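You operate a simulated robot arm through the tools that you are given. There is no shell and no other tool. Be economical: measure what you need, move in short steps, check, and stop when the job is done.

You are at the controls of a simulated two-armed robot. One attempt, no reset.

## Task
On the desk top, fold the flat blue rag in half, so that its two short edges meet.

The check looks at the end state, three seconds after you hand in, the way a careful person would. Anything else that was tipped, shoved, dropped, spilled or broken makes it a failure. Flat cloth is picked up by pressing the open fingertips on it (5 to 10 N) and closing them slowly along it; thin cloth reads only 2 to 8 mm in the jaws.

## Robot
Two 7-joint arms with two-finger grippers on one trunk, on a base that drives. Base frame: it is fixed to the floor where the robot stands at the start and does not move with it; the origin is under the middle of the robot, x ahead of it, y to its left, z up; the surface under the hand at the start is at about z = 76. Units: cm, degrees, N and s.
The left shoulder is at the start at [10.7, 14.1, 105.9], the right one opposite. With the tool pointing down near the work surface each hand reaches from about 30 to 90 cm from the robot's upright axis, wherever it stands, measured 20 degrees to its own side. Places, roughly: desk top [110, -20, 80]. Payload 2.94 kg a hand.
The TCP of each hand is the grasp point between the finger pads, 3 cm short of the fingertips. In the tool frame z runs along the fingers and y along their closing line. Largest opening 13.8 cm; the body of the gripper starts 10.9 cm behind the TCP.
Orientation is that of the tool frame in the base frame, as [roll, pitch, yaw] about the fixed x, y, z axes, in that order (R = Rz(yaw) Ry(pitch) Rx(roll)). With the fingers straight down and closing along the base's y, the tool's x points along the base's -x, its y along +y and its z along -z.

## Interface
- The arms move only by the tool nudge_tool. It takes "left_series", "right_series" or both (then of equal length, played together; a hand with none holds still); each is a list that holds one entry, the list of rows, each a list of 7 numbers: the turn, a rotation vector about the tool's x, y, z in rad, then the shift along the tool's x, y, z in m, then the opening in per cent of the stroke, from 0 (shut) to 100 (fully open). In form: [[[rx, ry, rz, dx, dy, dz, claw], ...]]. A call has 1 to 12 rows; each row is the pose to reach, as a shift and turn from the pose commanded when the call began, along the tool's axes at that moment. A row lasts 0.2 s, in which the tool goes at most 5 cm and 8.6 degrees; a call with a longer step from one row to the next is refused whole, and so is a gripper value outside its range. Where a pose cannot be reached the arm comes as near as it can. A force on the tool above 40 N (or 10 N above the force at the start of the call, whichever is more), or a blocked arm, ends the call early, and 0.2 s more pass. Each finger halts on what it meets, pressing with about 37 N; the grip force reading is that of the motor and also rises with nothing between the fingers. The clock runs only during rows and for 0.2 s after the last one: add rows that repeat a pose to give the fingers time. The reply holds the time, the measured pose of the TCP, the force on the tool along the base axes, the opening and the grip force, in the units named above and with some noise, with the torque about the TCP (base axes, N m) and any sound that the robot's microphone picked up, and new pictures: "views" is both (left out), scene, wrist or none (wrist: the cameras of the hands that moved).
- Cameras (640 x 400 px; columns grow to the right, rows downward): "scene" is now at [20.96, -7.25, 150.19]; the picture's right is [-0.24, -0.97, -0.03], its down [-0.91, 0.23, -0.35] and it looks along [0.35, -0.06, -0.94] (base axes); focal length 248 px, centre (320, 200). "left" rides on the left gripper at [7.1, -1.9, -14.6] in its tool frame; the picture's right is [0.26, 0.97, 0.00], its down [-0.85, 0.23, -0.48] and it looks along [-0.46, 0.12, 0.88] (tool axes); focal length 280 px, centre (320, 200). "right" rides on the right gripper at [7.1, 1.9, -14.6] in its tool frame; the picture's right is [-0.26, 0.97, 0.00], its down [-0.85, -0.23, -0.48] and it looks along [-0.46, -0.12, 0.88] (tool axes); focal length 280 px, centre (320, 200). There is no depth. A picture from a camera that has moved, and an enlarged one, comes with that camera's place and axes in the base frame and with its lens. The place of the scene camera against the robot may be out by one fixed shift of up to 1.2 cm in any direction.
- move_column(by): slides the trunk up (or, below 0, down) by that many cm; the arms and the scene camera ride with it, the base frame stays. It gives what a move gives, with no picture.
- roll_base(legs): drives the robot by 1 to 6 legs, each [ahead, turn to the left] in cm and degrees, along the robot's own axes; the way and the turn of a leg run together, so that a leg with both is an arc; at most 150 cm and 180 degrees a leg. The arms and the cameras ride along, it lands a little off, and it stops where it bumps. It gives what a move gives, and a new picture of the scene camera.
- aim_head(pan, tilt): turns the head with the scene camera to pan (to the left, within 120 degrees either way) and tilt (down, from -29 to 69), counted from straight ahead of the robot. It gives what a move gives, and a new picture of the scene camera.
- zoom(camera, box): a new picture of the part [left, top, right, bottom] of that camera's present view, enlarged. No time passes.
- close_job(): hands the job in; it is judged then, once.

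Go step by step. Nothing tells you exact positions but the pictures and the camera data: compare them with the known pose of the tool, close in by small moves and look again before you grip or let go. The budget is 120 turns and 260 pictures, counting those below and the enlarged ones. Unless the task says otherwise, let go and move clear before handing in, and close with one line.

The tools are called after ">>>" as a command line: name --argument value ..., lists and objects as JSON in quotes. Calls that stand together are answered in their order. nudge_tool: Moves the arms, as the interface text tells. Its arguments: {"type":"object","properties":{"left_series":{"type":"array","items":{"type":"array","items":{"type":"array","items":{"type":"number"}}}},"right_series":{"type":"array","items":{"type":"array","items":{"type":"array","items":{"type":"number"}}}},"views":{"type":"string","enum":["both","scene","wrist","none"]}},"required":[]} The other tools are called the same way: move_column (by) slides the trunk up or down; roll_base (legs) drives the base; aim_head (pan, tilt) turns the head that bears the scene camera; zoom (camera, box) takes an enlarged picture of a part of a camera's view; close_job () hands the job in.

At the start:

```text
clock: 0.0
left_ee_pos: [53.7, 28.75, 99.53]
left_ee_rot: [179.3, -0.3, 179.8]
left_contact_force: [0.2, -0.2, -0.9]
left_moment: [0.0, -0.05, -0.01]
left_width: 13.79
left_finger_force: 0.0
right_ee_pos: [41.13, -15.3, 90.42]
right_ee_rot: [179.7, 0.0, -179.9]
right_contact_force: [0.6, 0.2, -0.3]
right_moment: [-0.05, 0.0, 0.03]
right_width: 13.83
right_finger_force: 0.1
trunk travel left (down, up): [-22.5, 50.9]
robot x, y, heading: [0.22, -0.15, -0.4]
head pan, tilt: [-13.6, 67.9]
```

scene: 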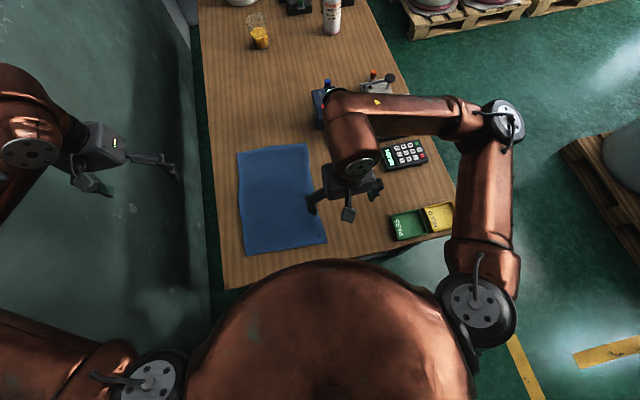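
right: 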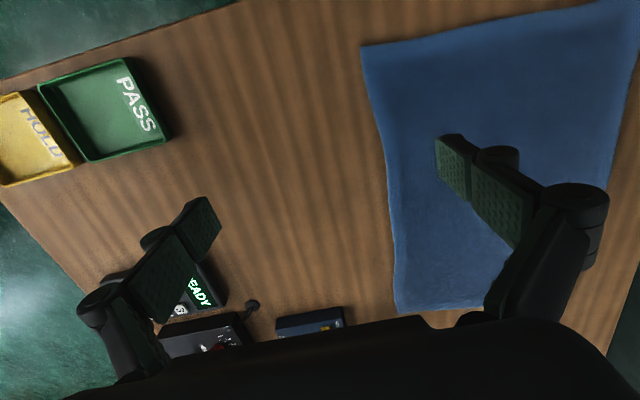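
left: 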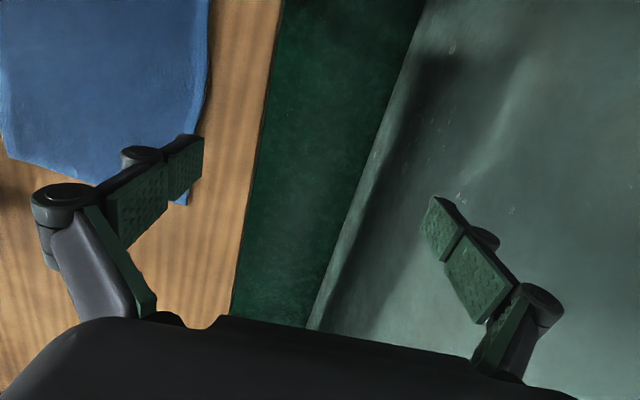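

The blue rag lies with its long sides along x: far corners at about (73,12) and (71,-11), near corners at about (35,-10) and (37,15). I plan to pinch both far corners and swing that edge over onto the near edge. First I'll back up a little for arm room.

>>> roll_base --legs '[[-8, 0]]'

```text
clock: 0.9
left_ee_pos: [43.23, 29.47, 94.73]
left_ee_rot: [-171.9, -5.8, 165.6]
left_contact_force: [-4.8, 13.7, -6.0]
left_moment: [-1.46, -0.37, 0.33]
left_width: 13.73
left_finger_force: 0.1
right_ee_pos: [35.21, -7.77, 93.27]
right_ee_rot: [-169.1, 5.3, -165.4]
right_contact_force: [381.5, -60.1, 36.9]
right_moment: [9.23, 59.59, 0.38]
right_width: 13.82
right_finger_force: 0.0
trunk travel left (down, up): [-22.5, 50.9]
robot x, y, heading: [-2.15, -1.58, -3.0]
head pan, tilt: [-13.6, 67.9]
stopped in leg 1: the robot was blocked; the commanded pose is now the measured one
camera scene: at [29.27, -6.62, 149.58], right [-0.28, -0.96, 0.01], down [-0.92, 0.27, -0.29], along [0.27, -0.09, -0.96], focal length 248 px, centre (320, 200)
```

scene: 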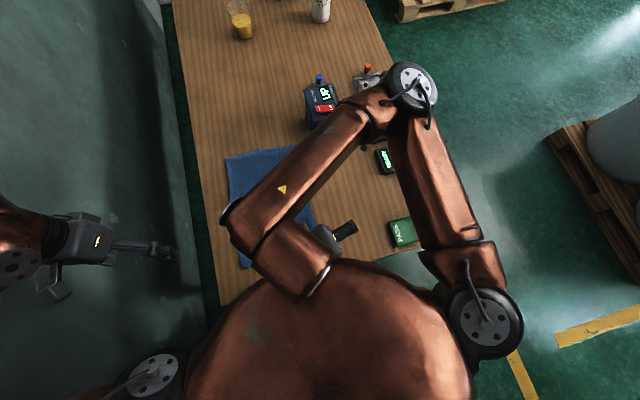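

The drive was blocked after about 2 cm and the arms have swung. The right hand seems to be pressed against something, so I'll check the state after a hold before moving on.

>>> nudge_tool --right_series '[[[0, 0, 0, 0, 0, 0, 100], [0, 0, 0, 0, 0, 0, 100]]]' --left_series '[[[0, 0, 0, 0, 0, 0, 100], [0, 0, 0, 0, 0, 0, 100]]]' --views "both"

```text
clock: 1.2
left_ee_pos: [36.19, 28.9, 93.35]
left_ee_rot: [-164.4, -4.7, 164.8]
left_contact_force: [-5.1, 9.8, -7.5]
left_moment: [-1.36, -0.33, 0.3]
left_width: 13.79
left_finger_force: 0.2
right_ee_pos: [30.68, -8.19, 97.8]
right_ee_rot: [-160.9, 14.2, -167.6]
right_contact_force: [565.8, -154.7, 179.1]
right_moment: [25.47, 92.54, 0.71]
right_width: 13.81
right_finger_force: 0.1
trunk travel left (down, up): [-22.5, 50.9]
robot x, y, heading: [-2.54, -1.25, -3.0]
head pan, tilt: [-13.6, 67.9]
stopped in row 1 (left hand): the arm was blocked; the commanded pose is now the measured one
camera scene: at [22.73, -4.33, 149.93], right [-0.28, -0.96, 0.02], down [-0.91, 0.26, -0.33], along [0.32, -0.11, -0.94], focal length 248 px, centre (320, 200)
camera right: at [19.4, -4.01, 108.84], right [0.13, 0.96, -0.24], down [0.69, 0.09, 0.72], along [0.71, -0.26, -0.66], focal length 280 px, centre (320, 200)
camera left: at [31.0, 32.35, 108.52], right [-0.03, 0.97, -0.24], down [0.94, 0.11, 0.32], along [0.34, -0.21, -0.92], focal length 280 px, centre (320, 200)
```

scene: 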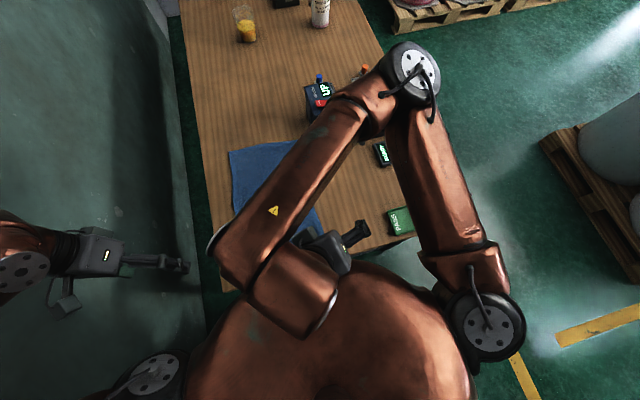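
right: 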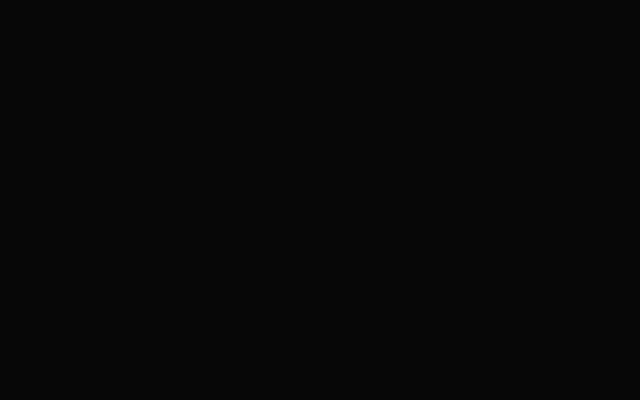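
left: 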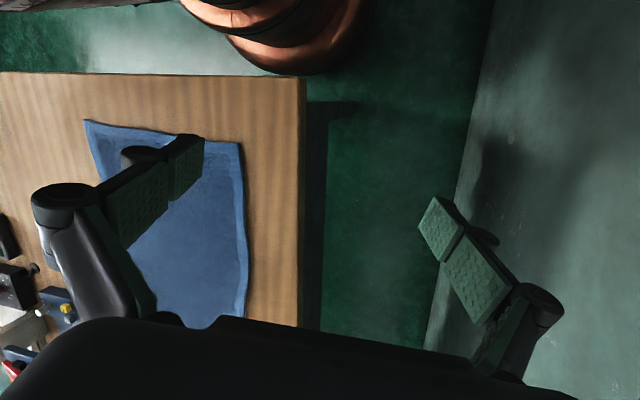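

The right hand has swung back into the robot's own chest. I'll move it forward and clear.

>>> nudge_tool --right_series '[[[0, 0, 0, -0.03, 0, 0, 100], [0, 0, 0, -0.06, -0.01, 0, 100], [0, 0, 0, -0.09, -0.02, 0, 100], [0, 0, 0, -0.12, -0.03, 0, 100], [0, 0, 0, -0.12, -0.03, 0, 100]]]' --views "both"

```text
clock: 1.5
left_ee_pos: [30.53, 29.19, 97.07]
left_ee_rot: [-167.2, 2.2, 168.5]
left_contact_force: [-3.5, -6.8, 5.5]
left_moment: [1.04, -0.45, 0.06]
left_width: 13.79
left_finger_force: 0.0
right_ee_pos: [23.22, -8.53, 99.5]
right_ee_rot: [-162.1, 16.5, -167.4]
right_contact_force: [333.6, -82.3, 206.8]
right_moment: [15.08, 62.19, 0.26]
right_width: 13.78
right_finger_force: 0.1
trunk travel left (down, up): [-22.5, 50.9]
robot x, y, heading: [-2.43, -1.2, -3.1]
head pan, tilt: [-13.6, 67.9]
stopped in row 1 (left hand): the arm was blocked; the commanded pose is now the measured one
camera scene: at [13.22, -5.54, 150.57], right [-0.28, -0.96, -0.01], down [-0.88, 0.26, -0.39], along [0.38, -0.1, -0.92], focal length 248 px, centre (320, 200)
camera right: at [11.4, -4.57, 110.18], right [0.13, 0.97, -0.21], down [0.66, 0.07, 0.74], along [0.74, -0.24, -0.63], focal length 280 px, centre (320, 200)
```

scene: 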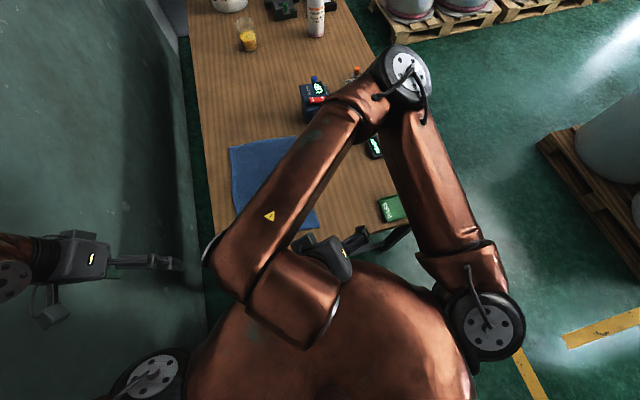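
right: 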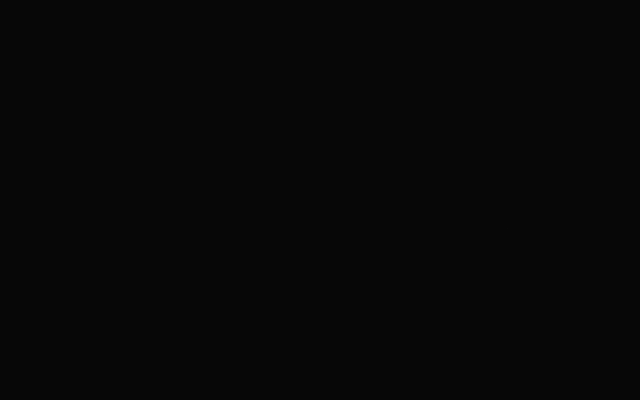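

The trunk is still rocking and the right hand is jammed. I'll try easing the right hand out again.

>>> nudge_tool --right_series '[[[0, 0, 0, -0.04, 0, 0, 100], [0, 0, 0, -0.08, 0, 0, 100], [0, 0, 0, -0.12, -0.02, 0, 100], [0, 0, 0, -0.14, -0.03, 0, 100], [0, 0, 0, -0.14, -0.03, 0, 100]]]' --views "scene"

>>> nudge_tool --right_series '[[[0, 0, 0, -0.04, 0, 0, 100], [0, 0, 0, -0.08, 0, 0, 100], [0, 0, 0, -0.12, -0.02, 0, 100], [0, 0, 0, -0.12, -0.02, 0, 100]]]' --views "scene"

```text
clock: 2.0
left_ee_pos: [34.12, 28.35, 94.4]
left_ee_rot: [-165.6, -2.3, 165.4]
left_contact_force: [0.2, 1.3, 0.3]
left_moment: [-0.16, 0.02, 0.03]
left_width: 13.81
left_finger_force: 0.0
right_ee_pos: [31.63, -6.37, 98.34]
right_ee_rot: [-163.4, 13.1, -166.1]
right_contact_force: [-2.1, 0.9, -3.4]
right_moment: [-0.17, -0.27, -0.02]
right_width: 13.8
right_finger_force: 0.0
trunk travel left (down, up): [-22.5, 50.9]
robot x, y, heading: [-2.11, -1.11, -3.0]
head pan, tilt: [-13.6, 67.9]
stopped in row 2 (left hand): the arm was blocked; the commanded pose is now the measured one
camera scene: at [20.91, -5.1, 149.93], right [-0.29, -0.96, 0.01], down [-0.9, 0.27, -0.34], along [0.33, -0.1, -0.94], focal length 248 px, centre (320, 200)
```

scene: 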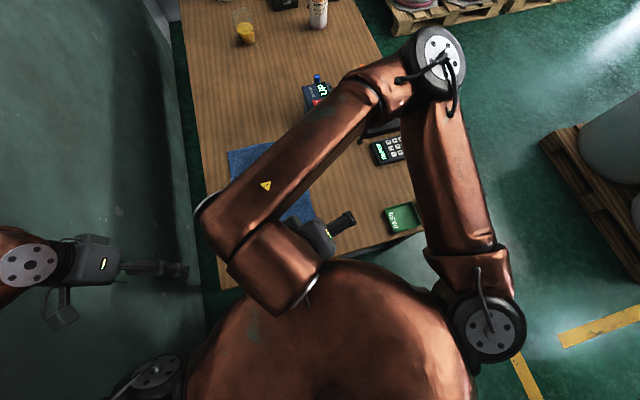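

```text
clock: 3.0
left_ee_pos: [31.41, 28.77, 94.92]
left_ee_rot: [-166.3, -0.5, 165.2]
left_contact_force: [-0.9, -1.0, 1.0]
left_moment: [0.01, -0.18, 0.07]
left_width: 13.81
left_finger_force: 0.2
right_ee_pos: [40.53, -4.94, 102.86]
right_ee_rot: [-162.6, 14.9, -165.7]
right_contact_force: [-2.2, 1.1, -0.7]
right_moment: [-0.1, -0.2, 0.02]
right_width: 13.79
right_finger_force: 0.0
trunk travel left (down, up): [-22.5, 50.9]
robot x, y, heading: [-2.45, -1.11, -2.9]
head pan, tilt: [-13.6, 67.9]
camera scene: at [15.02, -4.46, 150.27], right [-0.28, -0.96, 0.0], down [-0.89, 0.26, -0.38], along [0.36, -0.11, -0.92], focal length 248 px, centre (320, 200)
```

scene: 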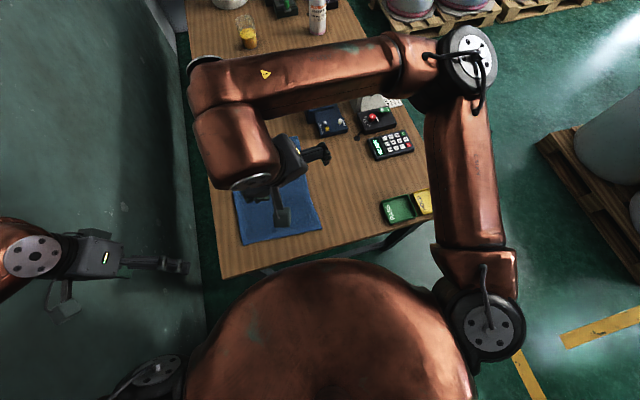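

The hand is free and no objects have been disturbed. I'll square both hands up, hold them above the desk and let the rocking die out.

>>> nudge_tool --right_series '[[[-0.067, 0.0735, 0.052, -0.005, -0.016, -0.007, 100], [-0.134, 0.147, 0.104, -0.01, -0.032, -0.014, 100], [-0.2, 0.22, 0.155, -0.015, -0.048, -0.021, 100], [-0.268, 0.294, 0.207, -0.0196, -0.065, -0.028, 100], [-0.268, 0.294, 0.207, -0.0196, -0.065, -0.028, 100], [-0.268, 0.294, 0.207, -0.0196, -0.065, -0.028, 100], [-0.268, 0.294, 0.207, -0.0196, -0.065, -0.028, 100], [-0.268, 0.294, 0.207, -0.0196, -0.065, -0.028, 100], [-0.268, 0.294, 0.207, -0.0196, -0.065, -0.028, 100], [-0.268, 0.294, 0.207, -0.0196, -0.065, -0.028, 100], [-0.268, 0.294, 0.207, -0.0196, -0.065, -0.028, 100], [-0.268, 0.294, 0.207, -0.0196, -0.065, -0.028, 100]]]' --left_series '[[[-0.06, -0.01, -0.064, -0.024, 0.001, -0.021, 100], [-0.12, -0.02, -0.128, -0.048, 0.003, -0.042, 100], [-0.18, -0.03, -0.192, -0.072, 0.004, -0.063, 100], [-0.237, -0.04, -0.256, -0.096, 0.0056, -0.085, 100], [-0.237, -0.04, -0.256, -0.096, 0.0056, -0.085, 100], [-0.237, -0.04, -0.256, -0.096, 0.0056, -0.085, 100], [-0.237, -0.04, -0.256, -0.096, 0.0056, -0.085, 100], [-0.237, -0.04, -0.256, -0.096, 0.0056, -0.085, 100], [-0.237, -0.04, -0.256, -0.096, 0.0056, -0.085, 100], [-0.237, -0.04, -0.256, -0.096, 0.0056, -0.085, 100], [-0.237, -0.04, -0.256, -0.096, 0.0056, -0.085, 100], [-0.237, -0.04, -0.256, -0.096, 0.0056, -0.085, 100]]]' --views "scene"

```text
clock: 5.6
left_ee_pos: [42.45, 28.54, 102.59]
left_ee_rot: [179.9, -0.9, -180.0]
left_contact_force: [0.2, 0.1, -0.2]
left_moment: [-0.01, 0.0, 0.0]
left_width: 13.81
left_finger_force: 0.0
right_ee_pos: [43.67, -10.32, 107.24]
right_ee_rot: [179.7, -0.8, 179.8]
right_contact_force: [0.3, -0.9, 0.5]
right_moment: [-0.01, 0.02, 0.0]
right_width: 13.79
right_finger_force: 0.1
trunk travel left (down, up): [-22.5, 50.9]
robot x, y, heading: [-3.09, -1.03, -3.0]
head pan, tilt: [-13.6, 67.9]
camera scene: at [15.76, -4.68, 150.17], right [-0.28, -0.96, 0.0], down [-0.89, 0.26, -0.38], along [0.36, -0.11, -0.93], focal length 248 px, centre (320, 200)
```

scene: 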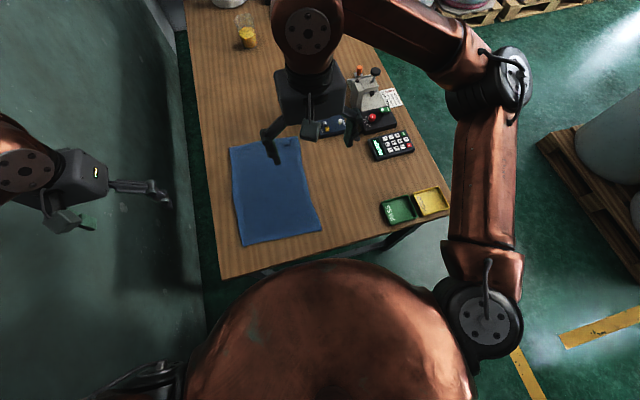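

Both hands are square and still, and the rag and the other items are undisturbed. Next I'll bring both hands above the far corners with partly closed jaws and look.

>>> nudge_tool --right_series '[[[0, 0, 0, -0.03, 0.0, 0.01, 40], [0, 0, 0, -0.06, 0.0, 0.02, 40], [0, 0, 0, -0.09, 0.005, 0.03, 40], [0, 0, 0, -0.12, 0.01, 0.04, 40], [0, 0, 0, -0.15, 0.01, 0.05, 40], [0, 0, 0, -0.18, 0.015, 0.065, 40], [0, 0, 0, -0.21, 0.015, 0.08, 40], [0, 0, 0, -0.24, 0.015, 0.09, 40], [0, 0, 0, -0.253, 0.015, 0.1, 40], [0, 0, 0, -0.253, 0.015, 0.1, 40], [0, 0, 0, -0.253, 0.015, 0.1, 40]]]' --left_series '[[[0, 0, 0, -0.035, -0.01, 0.005, 40], [0, 0, 0, -0.07, -0.03, 0.01, 40], [0, 0, 0, -0.1, -0.05, 0.015, 40], [0, 0, 0, -0.135, -0.075, 0.02, 40], [0, 0, 0, -0.17, -0.1, 0.03, 40], [0, 0, 0, -0.2, -0.125, 0.04, 40], [0, 0, 0, -0.235, -0.15, 0.05, 40], [0, 0, 0, -0.265, -0.175, 0.055, 40], [0, 0, 0, -0.285, -0.19, 0.055, 40], [0, 0, 0, -0.285, -0.19, 0.055, 40], [0, 0, 0, -0.285, -0.19, 0.055, 40]]]' --views "both"

```text
clock: 8.0
left_ee_pos: [59.82, 19.5, 96.83]
left_ee_rot: [179.8, -0.7, -180.0]
left_contact_force: [0.2, 0.8, -0.6]
left_moment: [-0.02, -0.05, -0.02]
left_width: 5.5
left_finger_force: 0.0
left hand out of reach, approached as far as the arm can: row 5, 6, 7, 8, 9, 10, 11
right_ee_pos: [68.91, -8.86, 96.98]
right_ee_rot: [179.7, -0.8, 179.8]
right_contact_force: [-0.4, -0.4, -0.4]
right_moment: [0.01, -0.03, 0.01]
right_width: 5.55
right_finger_force: 0.0
trunk travel left (down, up): [-22.5, 50.9]
robot x, y, heading: [-2.17, -1.51, -2.8]
head pan, tilt: [-13.6, 67.9]
camera scene: at [15.73, -4.68, 150.17], right [-0.28, -0.96, 0.0], down [-0.89, 0.26, -0.38], along [0.36, -0.11, -0.93], focal length 248 px, centre (320, 200)
camera right: at [61.79, -7.09, 111.68], right [0.27, 0.96, 0.0], down [0.85, -0.24, 0.46], along [0.45, -0.12, -0.89], focal length 280 px, centre (320, 200)
camera left: at [52.75, 17.62, 111.59], right [-0.26, 0.96, 0.0], down [0.85, 0.23, 0.47], along [0.45, 0.13, -0.88], focal length 280 px, centre (320, 200)
```

scene: 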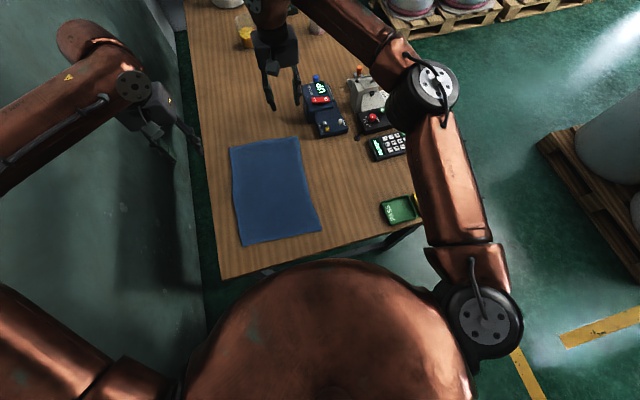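
right: 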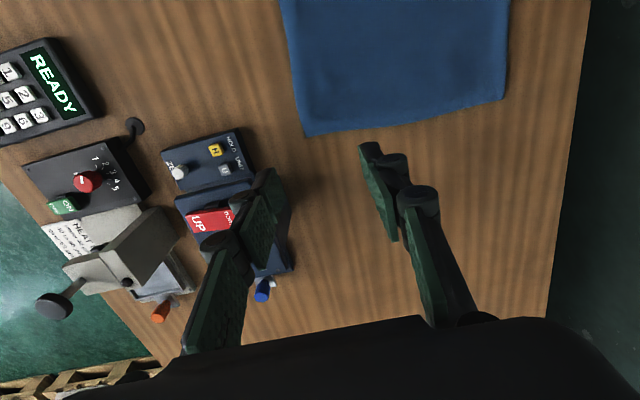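
left: 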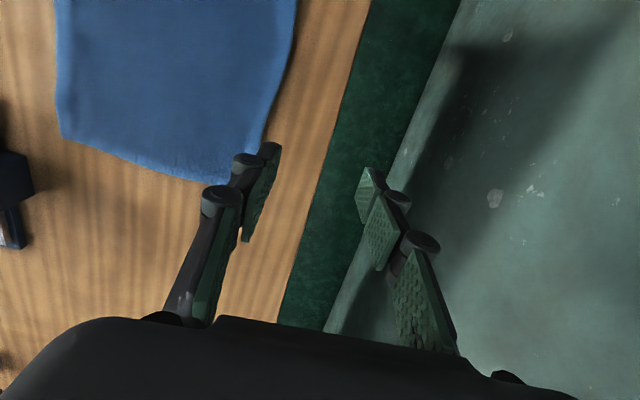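

The right hand is near its corner: far-right is about (70.5,-11.5) and far-left about (72.3,13). The left arm stalled at (60,19.5), so I'll test whether moving it sideways first gets it there.

>>> nudge_tool --left_series '[[[0, 0, 0, 0.02, -0.02, 0, 40], [0, 0, 0, 0.03, -0.04, 0, 40], [0, 0, 0, 0.03, -0.06, 0, 40], [0, 0, 0, 0.03, -0.08, 0, 40], [0, 0, 0, 0.03, -0.09, 0, 40], [0, 0, 0, 0.0, -0.09, 0, 40], [0, 0, 0, -0.04, -0.09, 0, 40], [0, 0, 0, -0.08, -0.09, 0, 40], [0, 0, 0, -0.1, -0.09, 0, 40], [0, 0, 0, -0.1, -0.09, 0, 40]]]' --views "scene"

```text
clock: 10.2
left_ee_pos: [59.95, 19.15, 95.67]
left_ee_rot: [179.8, -0.9, -179.9]
left_contact_force: [0.3, -1.7, -0.4]
left_moment: [0.04, 0.0, 0.01]
left_width: 5.51
left_finger_force: 0.0
left hand out of reach, approached as far as the arm can: row 2, 3, 4, 5, 6, 7, 8, 9, 10
right_ee_pos: [69.15, -9.04, 96.74]
right_ee_rot: [179.7, -1.1, 179.9]
right_contact_force: [0.8, -0.4, 1.0]
right_moment: [0.02, -0.03, -0.02]
right_width: 5.49
right_finger_force: 0.0
trunk travel left (down, up): [-22.5, 50.9]
robot x, y, heading: [-2.73, -1.61, -2.8]
head pan, tilt: [-13.6, 67.9]
camera scene: at [16.49, -4.82, 150.14], right [-0.28, -0.96, 0.0], down [-0.89, 0.26, -0.37], along [0.36, -0.11, -0.93], focal length 248 px, centre (320, 200)
```

scene: 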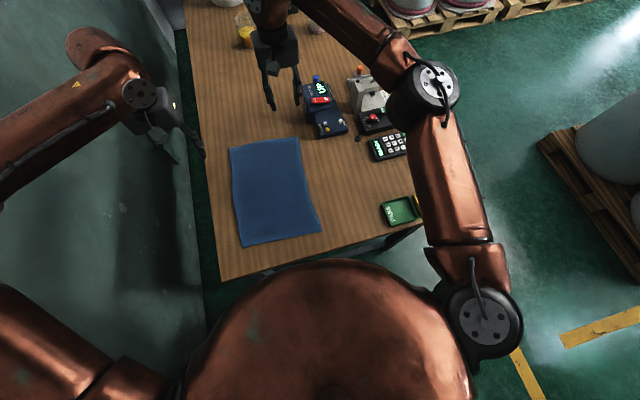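

Sideways doesn't work either, so this looks like a wrist joint limit. I'll test whether turning the left hand about its own axis frees it.

>>> nudge_tool --left_series '[[[0, 0, 0.14, 0, 0, 0, 40], [0, 0, 0.28, 0, 0, 0, 40], [0, 0, 0.42, 0, -0.01, 0, 40], [0, 0, 0.56, 0, -0.03, 0, 40], [0, 0, 0.7, 0, -0.05, 0, 40], [0, 0, 0.78, 0, -0.07, 0, 40], [0, 0, 0.78, 0, -0.09, 0, 40], [0, 0, 0.78, -0.03, -0.09, 0, 40], [0, 0, 0.78, -0.06, -0.09, 0, 40], [0, 0, 0.78, -0.09, -0.09, 0, 40], [0, 0, 0.78, -0.09, -0.09, 0, 40]]]' --views "scene"

```text
clock: 12.6
left_ee_pos: [59.17, 18.98, 97.19]
left_ee_rot: [-179.6, -0.6, 135.2]
left_contact_force: [-0.7, 0.9, 0.5]
left_moment: [0.0, 0.0, 0.0]
left_width: 5.53
left_finger_force: 0.1
left hand out of reach, approached as far as the arm can: row 3, 4, 5, 6, 7, 8, 9, 10, 11
right_ee_pos: [68.83, -8.99, 96.9]
right_ee_rot: [179.7, -0.8, 179.8]
right_contact_force: [0.3, -0.2, 0.2]
right_moment: [0.01, 0.01, 0.02]
right_width: 5.53
right_finger_force: 0.1
trunk travel left (down, up): [-22.5, 50.9]
robot x, y, heading: [-2.47, -1.69, -2.8]
head pan, tilt: [-13.6, 67.9]
camera scene: at [15.77, -4.66, 150.17], right [-0.28, -0.96, 0.0], down [-0.89, 0.26, -0.38], along [0.36, -0.11, -0.93], focal length 248 px, centre (320, 200)
```

scene: 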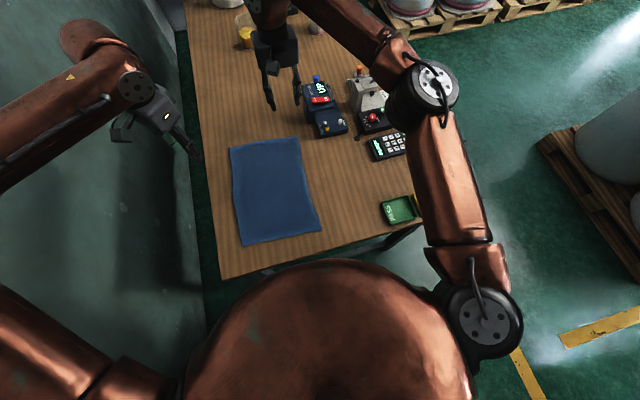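

Turning works but translating doesn't, so the limit is in the shoulder or elbow. I'll try another route: pull back near the body, go inward, then reach forward.

>>> nudge_tool --left_series '[[[0, 0, -0.14, 0.03, -0.03, -0.02, 40], [0, 0, -0.28, 0.06, -0.06, -0.04, 40], [0, 0, -0.42, 0.09, -0.09, -0.06, 40], [0, 0, -0.56, 0.12, -0.12, -0.06, 40], [0, 0, -0.7, 0.1, -0.14, -0.06, 40], [0, 0, -0.78, 0.08, -0.16, -0.06, 40], [0, 0, -0.78, 0.06, -0.18, -0.06, 40], [0, 0, -0.78, 0.0424, -0.198, -0.06, 40], [0, 0, -0.78, 0.0424, -0.198, -0.06, 40]]]' --views "scene"

```text
clock: 14.6
left_ee_pos: [42.41, 9.2, 103.51]
left_ee_rot: [179.9, -0.8, -179.8]
left_contact_force: [0.6, -0.2, 0.2]
left_moment: [-0.04, 0.02, 0.02]
left_width: 5.52
left_finger_force: 0.1
left hand out of reach, approached as far as the arm can: row 8, 9
right_ee_pos: [69.0, -8.9, 96.95]
right_ee_rot: [179.8, -0.8, 179.8]
right_contact_force: [0.0, -0.5, -0.1]
right_moment: [0.03, -0.02, -0.01]
right_width: 5.53
right_finger_force: 0.0
trunk travel left (down, up): [-22.5, 50.9]
robot x, y, heading: [-2.23, -1.48, -2.9]
head pan, tilt: [-13.6, 67.9]
camera scene: at [15.8, -4.72, 150.16], right [-0.28, -0.96, 0.0], down [-0.89, 0.26, -0.38], along [0.36, -0.11, -0.93], focal length 248 px, centre (320, 200)
```

scene: 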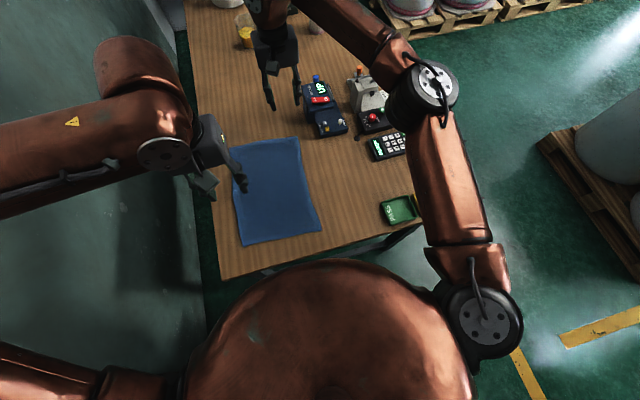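

The left arm gets further in when it's close to the body, but it's still in an awkward pose. I'll turn the head to see how the left arm lies and whether there's a wall on that side.

>>> aim_head --pan 45 --tilt 45

```text
clock: 15.9
left_ee_pos: [42.35, 9.04, 103.65]
left_ee_rot: [179.9, -0.8, 179.9]
left_contact_force: [0.3, 0.2, -0.2]
left_moment: [0.01, 0.03, -0.03]
left_width: 5.55
left_finger_force: 0.0
right_ee_pos: [68.98, -9.02, 96.86]
right_ee_rot: [179.7, -0.7, 179.8]
right_contact_force: [-0.9, 1.3, 0.6]
right_moment: [0.01, 0.03, 0.0]
right_width: 5.54
right_finger_force: 0.0
trunk travel left (down, up): [-22.5, 50.9]
robot x, y, heading: [-2.61, -1.15, -2.9]
head pan, tilt: [45.0, 45.0]
camera scene: at [16.35, 2.38, 152.97], right [0.67, -0.74, 0.0], down [-0.53, -0.47, -0.71], along [0.52, 0.47, -0.71], focal length 248 px, centre (320, 200)
```

scene: 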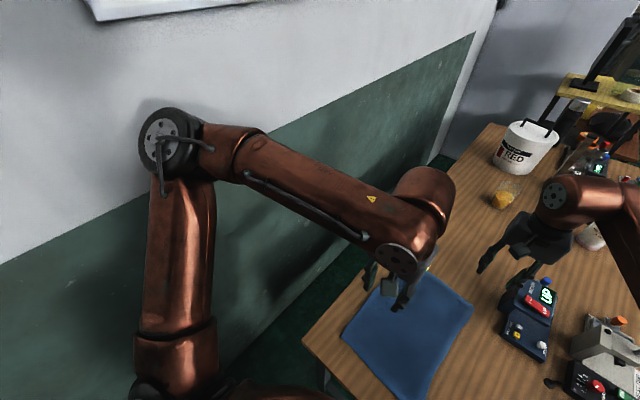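

There is a wall on the left, and the left elbow is folded back and out near it. I'll reach the left hand far forward first, which should swing the elbow forward, and then bring it inward.

>>> nudge_tool --left_series '[[[0, 0, 0, 0, 0.04, 0, 40], [0, 0, 0, 0, 0.08, 0, 40], [0, 0, 0, -0.02, 0.12, 0, 40], [0, 0, 0, -0.05, 0.15, 0, 40], [0, 0, 0, -0.09, 0.17, 0, 40], [0, 0, 0, -0.13, 0.18, 0, 40], [0, 0, 0, -0.17, 0.18, 0, 40], [0, 0, 0, -0.21, 0.18, 0, 40], [0, 0, 0, -0.25, 0.18, 0, 40], [0, 0, 0, -0.28, 0.18, 0, 40], [0, 0, 0, -0.3, 0.18, 0, 40], [0, 0, 0, -0.3, 0.18, 0, 40]]]' --views "scene"

```text
clock: 18.5
left_ee_pos: [66.15, 29.9, 101.31]
left_ee_rot: [179.8, -0.9, 180.0]
left_contact_force: [0.5, -0.8, 0.1]
left_moment: [0.04, -0.01, -0.01]
left_width: 5.51
left_finger_force: 0.1
left hand out of reach, approached as far as the arm can: row 9, 10, 11, 12
right_ee_pos: [69.1, -9.03, 96.85]
right_ee_rot: [179.7, -0.8, 179.8]
right_contact_force: [-0.6, 0.0, -1.2]
right_moment: [0.04, -0.01, -0.03]
right_width: 5.49
right_finger_force: 0.1
trunk travel left (down, up): [-22.5, 50.9]
robot x, y, heading: [-2.58, -0.96, -3.2]
head pan, tilt: [45.0, 45.0]
camera scene: at [16.9, 2.26, 152.96], right [0.67, -0.74, 0.0], down [-0.53, -0.47, -0.71], along [0.52, 0.47, -0.71], focal length 248 px, centre (320, 200)
```

scene: 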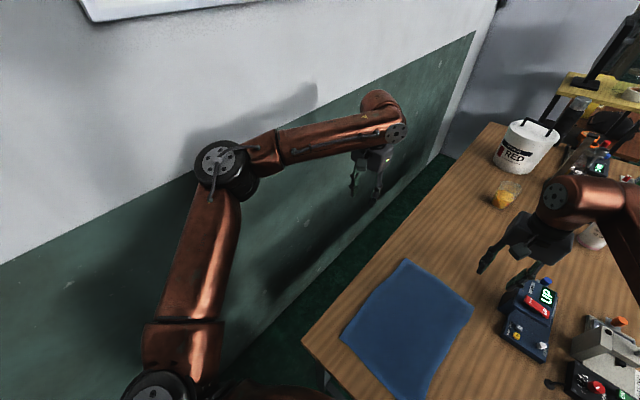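

The elbow has come forward. From here I'll try moving inward once. If it fails I'll fold with the right hand alone.

>>> nudge_tool --left_series '[[[0, 0, 0, 0.03, -0.02, 0, 40], [0, 0, 0, 0.03, -0.05, 0, 40], [0, 0, 0, 0.03, -0.08, 0, 40], [0, 0, 0, 0.03, -0.12, 0, 40], [0, 0, 0, 0.03, -0.16, 0, 40], [0, 0, 0, 0.03, -0.19, 0, 40], [0, 0, 0, 0.03, -0.19, 0, 40]]]' --views "none"

```text
clock: 20.1
left_ee_pos: [57.57, 17.79, 100.87]
left_ee_rot: [-180.0, -1.0, -179.9]
left_contact_force: [0.6, -0.6, -0.9]
left_moment: [-0.01, 0.07, 0.01]
left_width: 5.49
left_finger_force: 0.1
left hand out of reach, approached as far as the arm can: row 3, 4, 5, 6, 7
right_ee_pos: [69.15, -8.7, 96.67]
right_ee_rot: [179.9, -1.0, 179.8]
right_contact_force: [-0.2, 0.1, -0.9]
right_moment: [-0.06, 0.02, 0.02]
right_width: 5.51
right_finger_force: 0.0
trunk travel left (down, up): [-22.5, 50.9]
robot x, y, heading: [-2.51, -1.16, -3.2]
head pan, tilt: [45.0, 45.0]
```

The left arm can't get inward here, so I'll park it outward. Then I'll test whether the right hand alone can reach the far-left corner and the near edge.

>>> nudge_tool --left_series '[[[0, 0, 0, 0.03, 0.02, 0, 40], [0, 0, 0, 0.06, 0.05, -0.01, 40], [0, 0, 0, 0.09, 0.08, -0.02, 40], [0, 0, 0, 0.11, 0.1, -0.03, 40], [0, 0, 0, 0.13, 0.12, -0.04, 40], [0, 0, 0, 0.13, 0.12, -0.05, 40], [0, 0, 0, 0.13, 0.12, -0.05, 40], [0, 0, 0, 0.13, 0.12, -0.05, 40]]]' --right_series '[[[0, 0, 0, 0, 0.01, 0, 40], [0, 0, 0, 0, 0.03, 0, 40], [0, 0, 0, 0, 0.06, 0, 40], [0, 0, 0, 0, 0.1, 0, 40], [0, 0, 0, 0, 0.14, 0, 40], [0, 0, 0, 0, 0.17, 0, 40], [0, 0, 0, -0.01, 0.19, 0, 40], [0, 0, 0, -0.01, 0.19, 0, 40]]]' --views "none"

>>> aim_head --pan -10 --tilt 55

```text
clock: 21.9
left_ee_pos: [44.48, 29.68, 105.91]
left_ee_rot: [179.9, -0.8, -180.0]
left_contact_force: [-0.3, -0.3, -1.0]
left_moment: [0.0, -0.03, 0.01]
left_width: 5.52
left_finger_force: 0.0
right_ee_pos: [68.51, 9.74, 96.8]
right_ee_rot: [179.8, -0.7, 179.9]
right_contact_force: [0.1, -0.4, -0.4]
right_moment: [0.0, -0.05, -0.01]
right_width: 5.51
right_finger_force: 0.0
right hand out of reach, approached as far as the arm can: row 7, 8
trunk travel left (down, up): [-22.5, 50.9]
robot x, y, heading: [-2.56, -1.13, -3.0]
head pan, tilt: [45.0, 45.0]
```

```text
clock: 23.1
left_ee_pos: [44.58, 29.73, 105.83]
left_ee_rot: [179.9, -0.7, 180.0]
left_contact_force: [0.3, -0.3, 0.1]
left_moment: [-0.02, 0.03, 0.01]
left_width: 5.52
left_finger_force: 0.0
right_ee_pos: [68.47, 9.7, 96.73]
right_ee_rot: [179.9, -0.8, 179.8]
right_contact_force: [-0.2, 0.5, -0.2]
right_moment: [-0.01, -0.02, 0.01]
right_width: 5.52
right_finger_force: 0.0
trunk travel left (down, up): [-22.5, 50.9]
robot x, y, heading: [-2.76, -1.11, -2.8]
head pan, tilt: [-10.0, 55.0]
camera scene: at [17.36, -4.58, 151.63], right [-0.22, -0.97, 0.0], down [-0.8, 0.18, -0.57], along [0.56, -0.13, -0.82], focal length 248 px, centre (320, 200)
```

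scene: 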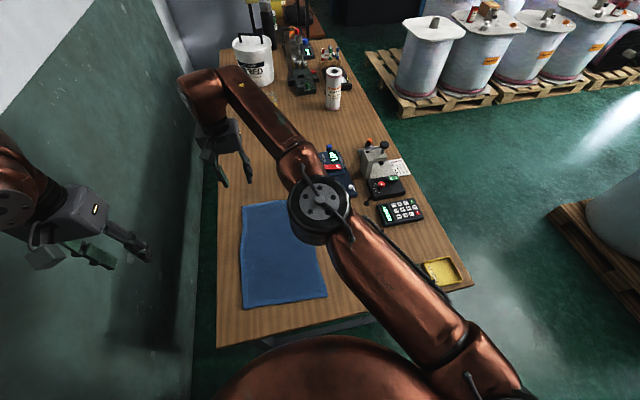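

The right hand can just reach the far-left corner. I'll drive back forward about 4 cm, into the space the robot just left, to give it margin.

>>> roll_base --legs '[[4, 0]]'

```text
clock: 24.0
left_ee_pos: [49.48, 28.97, 105.65]
left_ee_rot: [179.4, -0.8, 179.6]
left_contact_force: [-1.7, 0.6, -0.1]
left_moment: [-0.26, -0.19, -0.02]
left_width: 5.51
left_finger_force: 0.0
right_ee_pos: [75.03, 10.05, 97.03]
right_ee_rot: [179.8, -1.3, 179.7]
right_contact_force: [-0.2, -1.1, 1.1]
right_moment: [0.04, 0.01, -0.02]
right_width: 5.49
right_finger_force: 0.0
trunk travel left (down, up): [-22.5, 50.9]
robot x, y, heading: [1.28, -1.47, -3.3]
head pan, tilt: [-10.0, 55.0]
camera scene: at [26.43, -5.56, 151.42], right [-0.23, -0.97, 0.0], down [-0.82, 0.19, -0.55], along [0.53, -0.13, -0.84], focal length 248 px, centre (320, 200)
```

scene: 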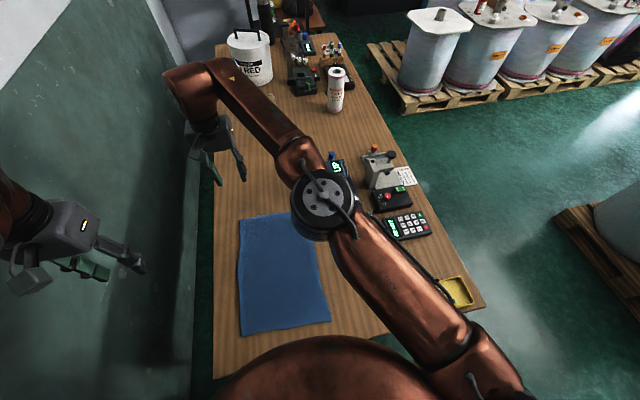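

The drive was clean this time. Now I'll lower the right hand to just above the far-left corner and look.

>>> nudge_tool --right_series '[[[0, 0, 0, 0, 0, 0, 40], [0, 0, 0, 0, 0, 0, 40], [0, 0, 0, 0, 0, 0, 40], [0, 0, 0, 0, 0, 0, 40], [0, 0, 0, 0, 0, 0, 40], [0, 0, 0, 0.02, 0, 0.03, 40], [0, 0, 0, 0.03, 0, 0.06, 40], [0, 0, 0, 0.033, 0, 0.09, 40], [0, 0, 0, 0.033, 0, 0.12, 40], [0, 0, 0, 0.033, 0, 0.135, 40], [0, 0, 0, 0.033, 0, 0.135, 40]]]' --views "both"

```text
clock: 24.4
left_ee_pos: [40.87, 27.45, 108.56]
left_ee_rot: [178.1, 5.2, 178.9]
left_contact_force: [0.1, -2.5, -0.4]
left_moment: [0.28, 0.03, 0.01]
left_width: 5.5
left_finger_force: 0.1
right_ee_pos: [69.04, 8.41, 103.23]
right_ee_rot: [178.8, 3.9, 178.0]
right_contact_force: [1.0, -2.5, -1.9]
right_moment: [0.31, 0.12, 0.06]
right_width: 5.52
right_finger_force: 0.0
trunk travel left (down, up): [-22.5, 50.9]
robot x, y, heading: [1.61, -1.61, -3.4]
head pan, tilt: [-10.0, 55.0]
stopped in row 1 (right hand): the arm was blocked; the commanded pose is now the measured one
camera scene: at [20.78, -10.57, 151.82], right [-0.23, -0.97, -0.04], down [-0.79, 0.21, -0.57], along [0.56, -0.1, -0.82], focal length 248 px, centre (320, 200)
camera right: at [60.87, 10.21, 117.42], right [0.29, 0.96, 0.04], down [0.81, -0.27, 0.53], along [0.51, -0.12, -0.85], focal length 280 px, centre (320, 200)
```

scene: 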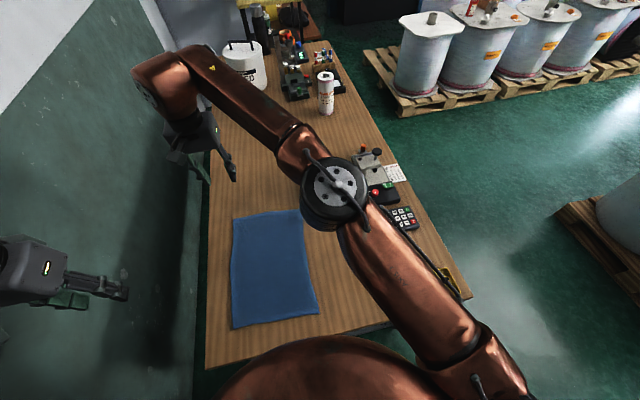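
right: 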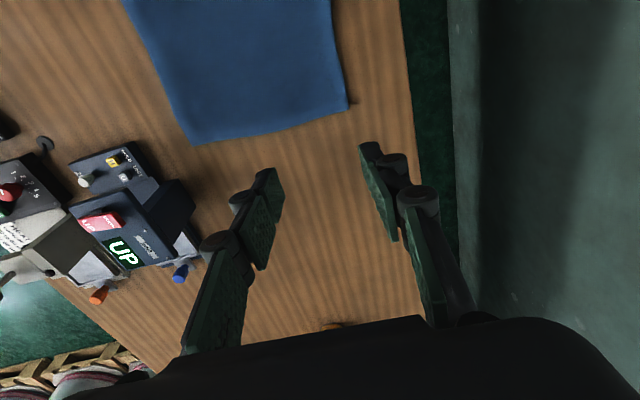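

The robot is still rocking from the drive, so I'll wait for it to settle.

>>> nudge_tool --right_series '[[[0, 0, 0, 0, 0, 0, 40], [0, 0, 0, 0, 0, 0, 40], [0, 0, 0, 0, 0, 0, 40], [0, 0, 0, 0, 0, 0, 40]]]' --views "none"

>>> nudge_tool --right_series '[[[0, 0, 0, 0, 0, 0, 40], [0, 0, 0, 0, 0, 0, 40], [0, 0, 0, 0, 0, 0, 40], [0, 0, 0, 0, 0, 0, 40], [0, 0, 0, 0, 0, 0, 40], [0, 0, 0, 0, 0, 0, 40], [0, 0, 0, 0, 0, 0, 40], [0, 0, 0, 0, 0, 0, 40], [0, 0, 0, 0, 0, 0, 40], [0, 0, 0, 0, 0, 0, 40]]]' --views "none"

>>> nudge_tool --right_series '[[[0, 0, 0, 0, 0, 0, 40], [0, 0, 0, 0, 0, 0, 40], [0, 0, 0, 0, 0, 0, 40], [0, 0, 0, 0, 0, 0, 40], [0, 0, 0, 0, 0, 0, 40], [0, 0, 0, 0, 0, 0, 40], [0, 0, 0, 0, 0, 0, 40], [0, 0, 0, 0, 0, 0, 40], [0, 0, 0, 0, 0, 0, 40], [0, 0, 0, 0, 0, 0, 40]]]' --views "both"

```text
clock: 25.4
left_ee_pos: [42.94, 28.77, 107.5]
left_ee_rot: [179.1, 3.3, 179.4]
left_contact_force: [0.6, 0.8, -0.1]
left_moment: [0.02, -0.01, -0.01]
left_width: 5.53
left_finger_force: 0.0
right_ee_pos: [70.2, 9.5, 101.49]
right_ee_rot: [179.5, 2.6, 178.0]
right_contact_force: [-0.3, 0.5, -0.5]
right_moment: [0.0, -0.04, 0.04]
right_width: 5.52
right_finger_force: 0.0
trunk travel left (down, up): [-22.5, 50.9]
robot x, y, heading: [1.73, -1.78, -3.4]
head pan, tilt: [-10.0, 55.0]
```

```text
clock: 27.6
left_ee_pos: [42.95, 28.78, 107.63]
left_ee_rot: [179.2, 3.2, 179.4]
left_contact_force: [0.0, -0.6, 0.4]
left_moment: [-0.01, -0.01, -0.04]
left_width: 5.52
left_finger_force: 0.0
right_ee_pos: [70.32, 9.46, 101.45]
right_ee_rot: [179.6, 2.6, 178.1]
right_contact_force: [-0.4, -0.2, -0.5]
right_moment: [0.02, -0.01, -0.01]
right_width: 5.53
right_finger_force: 0.0
trunk travel left (down, up): [-22.5, 50.9]
robot x, y, heading: [1.8, -1.76, -3.2]
head pan, tilt: [-10.0, 55.0]
```

```text
clock: 29.1
left_ee_pos: [43.24, 30.01, 107.38]
left_ee_rot: [179.3, 3.4, 179.2]
left_contact_force: [0.2, 2.1, -1.1]
left_moment: [-0.42, -0.09, -0.04]
left_width: 5.52
left_finger_force: 0.1
right_ee_pos: [69.3, 10.02, 101.04]
right_ee_rot: [-179.9, 2.7, 178.1]
right_contact_force: [2.2, -1.7, 0.0]
right_moment: [0.1, 0.08, -0.01]
right_width: 5.54
right_finger_force: 0.0
trunk travel left (down, up): [-22.5, 50.9]
robot x, y, heading: [1.8, -1.84, -3.1]
head pan, tilt: [-10.0, 55.0]
stopped in row 7 (right hand): the arm was blocked; the commanded pose is now the measured one
camera scene: at [21.13, -10.58, 151.88], right [-0.23, -0.97, -0.03], down [-0.8, 0.21, -0.57], along [0.56, -0.1, -0.82], focal length 248 px, centre (320, 200)
camera right: at [61.52, 12.2, 115.26], right [0.29, 0.96, 0.01], down [0.82, -0.26, 0.52], along [0.5, -0.14, -0.86], focal length 280 px, centre (320, 200)
```

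scene: 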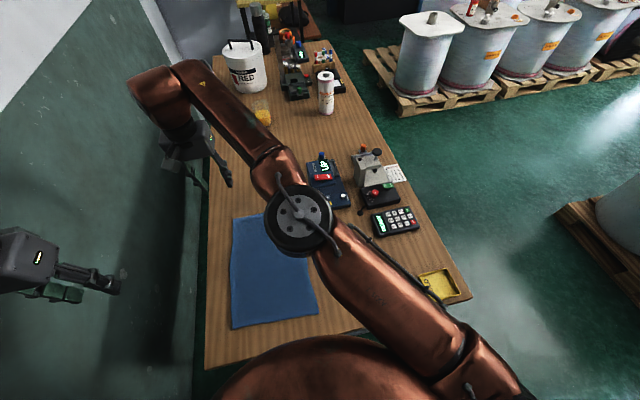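
right: 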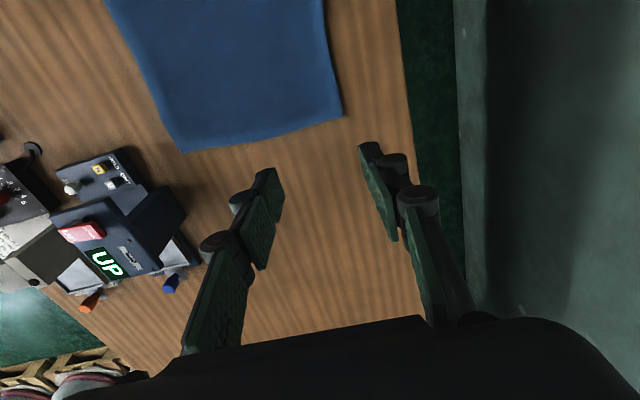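

The head pose is back to its start value, so the earlier tilt was the left elbow leaning on the wall. I'll bring the left hand slightly inward and back so the elbow unloads, and check stability.

>>> nudge_tool --left_series '[[[0, 0, 0, 0, -0.01, 0, 40], [0, 0, 0, 0, -0.02, 0, 40], [0, 0, 0, 0, -0.02, 0, 40], [0, 0, 0, 0, -0.02, 0, 40], [0, 0, 0, 0, -0.02, 0, 40], [0, 0, 0, 0, -0.02, 0, 40], [0, 0, 0, 0, -0.02, 0, 40], [0, 0, 0, 0, -0.02, 0, 40]]]' --views "none"

>>> aim_head --pan 50 --tilt 45

```text
clock: 29.5
left_ee_pos: [43.14, 31.86, 106.14]
left_ee_rot: [-179.3, 3.3, 179.5]
left_contact_force: [-0.7, 4.2, -3.1]
left_moment: [-0.72, -0.2, -0.08]
left_width: 5.53
left_finger_force: 0.1
right_ee_pos: [67.39, 11.75, 99.91]
right_ee_rot: [-179.4, 2.7, 178.4]
right_contact_force: [-2.9, 4.5, 3.6]
right_moment: [-0.34, -0.24, -0.01]
right_width: 5.52
right_finger_force: 0.1
trunk travel left (down, up): [-22.5, 50.9]
robot x, y, heading: [1.62, -1.62, -3.4]
head pan, tilt: [-10.0, 55.0]
stopped in row 1 (right hand): the arm was blocked; the commanded pose is now the measured one
```

```text
clock: 30.8
left_ee_pos: [43.4, 32.09, 105.57]
left_ee_rot: [-178.7, 2.8, 179.8]
left_contact_force: [0.3, -0.9, 0.0]
left_moment: [0.02, -0.02, 0.04]
left_width: 5.53
left_finger_force: 0.1
right_ee_pos: [67.56, 11.38, 99.52]
right_ee_rot: [-178.3, 3.3, 178.2]
right_contact_force: [0.1, 0.1, -0.2]
right_moment: [0.02, 0.01, 0.0]
right_width: 5.5
right_finger_force: 0.0
trunk travel left (down, up): [-22.5, 50.9]
robot x, y, heading: [1.84, -1.74, -3.2]
head pan, tilt: [50.0, 45.0]
camera scene: at [19.83, -4.89, 153.48], right [0.73, -0.69, -0.03], down [-0.49, -0.48, -0.73], along [0.49, 0.55, -0.68], focal length 248 px, centre (320, 200)
```

scene: 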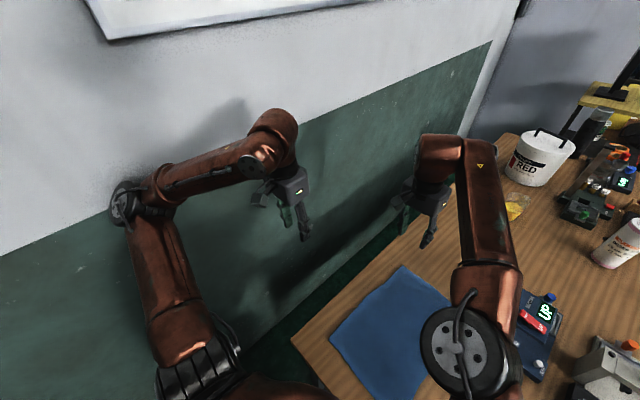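

The left elbow is leaning on the wall. I'll send the left hand forward and higher to swing that elbow off the wall and park it there, out of the way.

>>> nudge_tool --left_series '[[[0, 0, 0, -0.02, -0.01, -0.01, 40], [0, 0, 0, -0.05, -0.02, -0.02, 40], [0, 0, 0, -0.08, -0.03, -0.03, 40], [0, 0, 0, -0.11, -0.04, -0.04, 40], [0, 0, 0, -0.14, -0.05, -0.05, 40], [0, 0, 0, -0.165, -0.05, -0.06, 40], [0, 0, 0, -0.165, -0.05, -0.07, 40], [0, 0, 0, -0.165, -0.05, -0.07, 40], [0, 0, 0, -0.165, -0.05, -0.07, 40], [0, 0, 0, -0.165, -0.05, -0.07, 40], [0, 0, 0, -0.165, -0.05, -0.07, 40]]]' --views "scene"

```text
clock: 31.2
left_ee_pos: [44.09, 35.57, 103.88]
left_ee_rot: [-176.1, 1.8, -179.7]
left_contact_force: [0.1, 0.1, -0.7]
left_moment: [-0.03, 0.06, 0.0]
left_width: 5.53
left_finger_force: 0.0
right_ee_pos: [65.69, 13.01, 97.96]
right_ee_rot: [-176.5, 3.7, 178.2]
right_contact_force: [-0.8, 0.7, 1.1]
right_moment: [0.01, -0.02, -0.01]
right_width: 5.51
right_finger_force: 0.1
trunk travel left (down, up): [-22.5, 50.9]
robot x, y, heading: [1.3, -1.96, -3.5]
head pan, tilt: [50.0, 45.0]
stopped in row 1 (left hand): the arm was blocked; the commanded pose is now the measured one
camera scene: at [19.8, -5.66, 153.55], right [0.72, -0.69, -0.03], down [-0.49, -0.48, -0.73], along [0.49, 0.55, -0.68], focal length 248 px, centre (320, 200)
```

scene: 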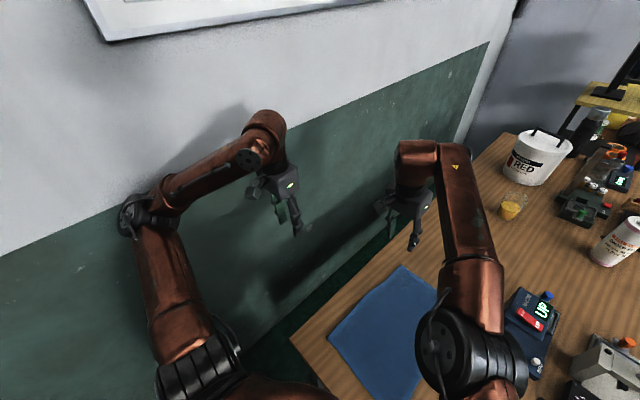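

The arms keep drifting while the left elbow is wedged. I'll try again to get the left arm off the wall.

>>> nudge_tool --left_series '[[[0, 0, 0, -0.04, -0.03, 0, 40], [0, 0, 0, -0.08, -0.06, 0, 40], [0, 0, 0, -0.12, -0.09, 0, 40], [0, 0, 0, -0.14, -0.09, 0, 40], [0, 0, 0, -0.14, -0.09, -0.02, 40], [0, 0, 0, -0.14, -0.09, -0.02, 40], [0, 0, 0, -0.14, -0.09, -0.02, 40], [0, 0, 0, -0.14, -0.09, -0.02, 40], [0, 0, 0, -0.14, -0.09, -0.02, 40]]]' --views "scene"

```text
clock: 31.5
left_ee_pos: [45.61, 38.52, 101.16]
left_ee_rot: [-172.7, 0.6, -178.8]
left_contact_force: [0.1, -0.3, 0.4]
left_moment: [-0.04, -0.02, -0.01]
left_width: 5.49
left_finger_force: 0.1
right_ee_pos: [63.72, 14.52, 96.04]
right_ee_rot: [-173.7, 4.7, 178.5]
right_contact_force: [1.0, -2.8, 2.1]
right_moment: [0.27, 0.22, 0.02]
right_width: 5.53
right_finger_force: 0.1
trunk travel left (down, up): [-22.5, 50.9]
robot x, y, heading: [1.78, -1.88, -3.9]
head pan, tilt: [50.0, 45.0]
stopped in row 1 (left hand): the arm was blocked; the commanded pose is now the measured one
camera scene: at [19.84, -6.41, 153.58], right [0.72, -0.69, -0.04], down [-0.49, -0.47, -0.73], along [0.49, 0.55, -0.68], focal length 248 px, centre (320, 200)
```

scene: 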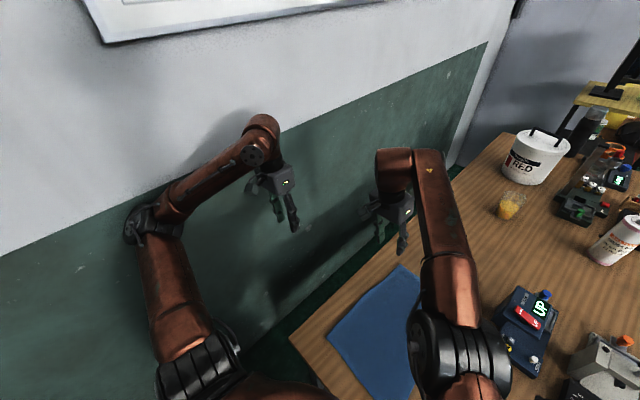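

Commanding the hand inward seems to push the elbow into the wall. I'll try pure forward motion in small steps.

>>> nudge_tool --left_series '[[[0, 0, 0, -0.02, 0.0, 0, 40], [0, 0, 0, -0.04, 0.0, 0, 40], [0, 0, 0, -0.06, 0.0, 0, 40], [0, 0, 0, -0.08, 0.0, 0, 40], [0, 0, 0, -0.1, 0, 0, 40], [0, 0, 0, -0.12, 0, 0, 40], [0, 0, 0, -0.14, 0, 0, 40], [0, 0, 0, -0.14, 0, 0, 40]]]' --views "scene"

```text
clock: 31.8
left_ee_pos: [46.19, 43.02, 97.87]
left_ee_rot: [-168.8, 0.2, -178.1]
left_contact_force: [0.2, -0.9, 0.2]
left_moment: [-0.02, 0.03, 0.04]
left_width: 5.51
left_finger_force: 0.1
right_ee_pos: [60.5, 16.98, 94.04]
right_ee_rot: [-172.6, 3.9, 179.4]
right_contact_force: [2.3, -2.5, 2.5]
right_moment: [0.23, 0.31, -0.03]
right_width: 5.53
right_finger_force: 0.1
trunk travel left (down, up): [-22.5, 50.9]
robot x, y, heading: [1.53, -2.31, -3.6]
head pan, tilt: [50.0, 45.0]
stopped in row 1 (left hand): the arm was blocked; the commanded pose is now the measured one
camera scene: at [19.72, -6.92, 153.52], right [0.72, -0.69, -0.04], down [-0.49, -0.47, -0.74], along [0.49, 0.55, -0.68], focal length 248 px, centre (320, 200)
```

scene: 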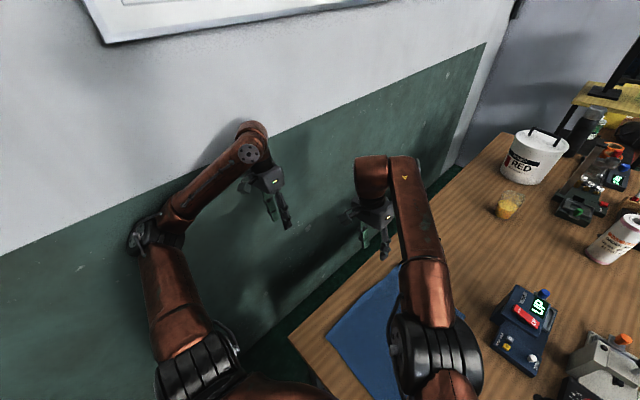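

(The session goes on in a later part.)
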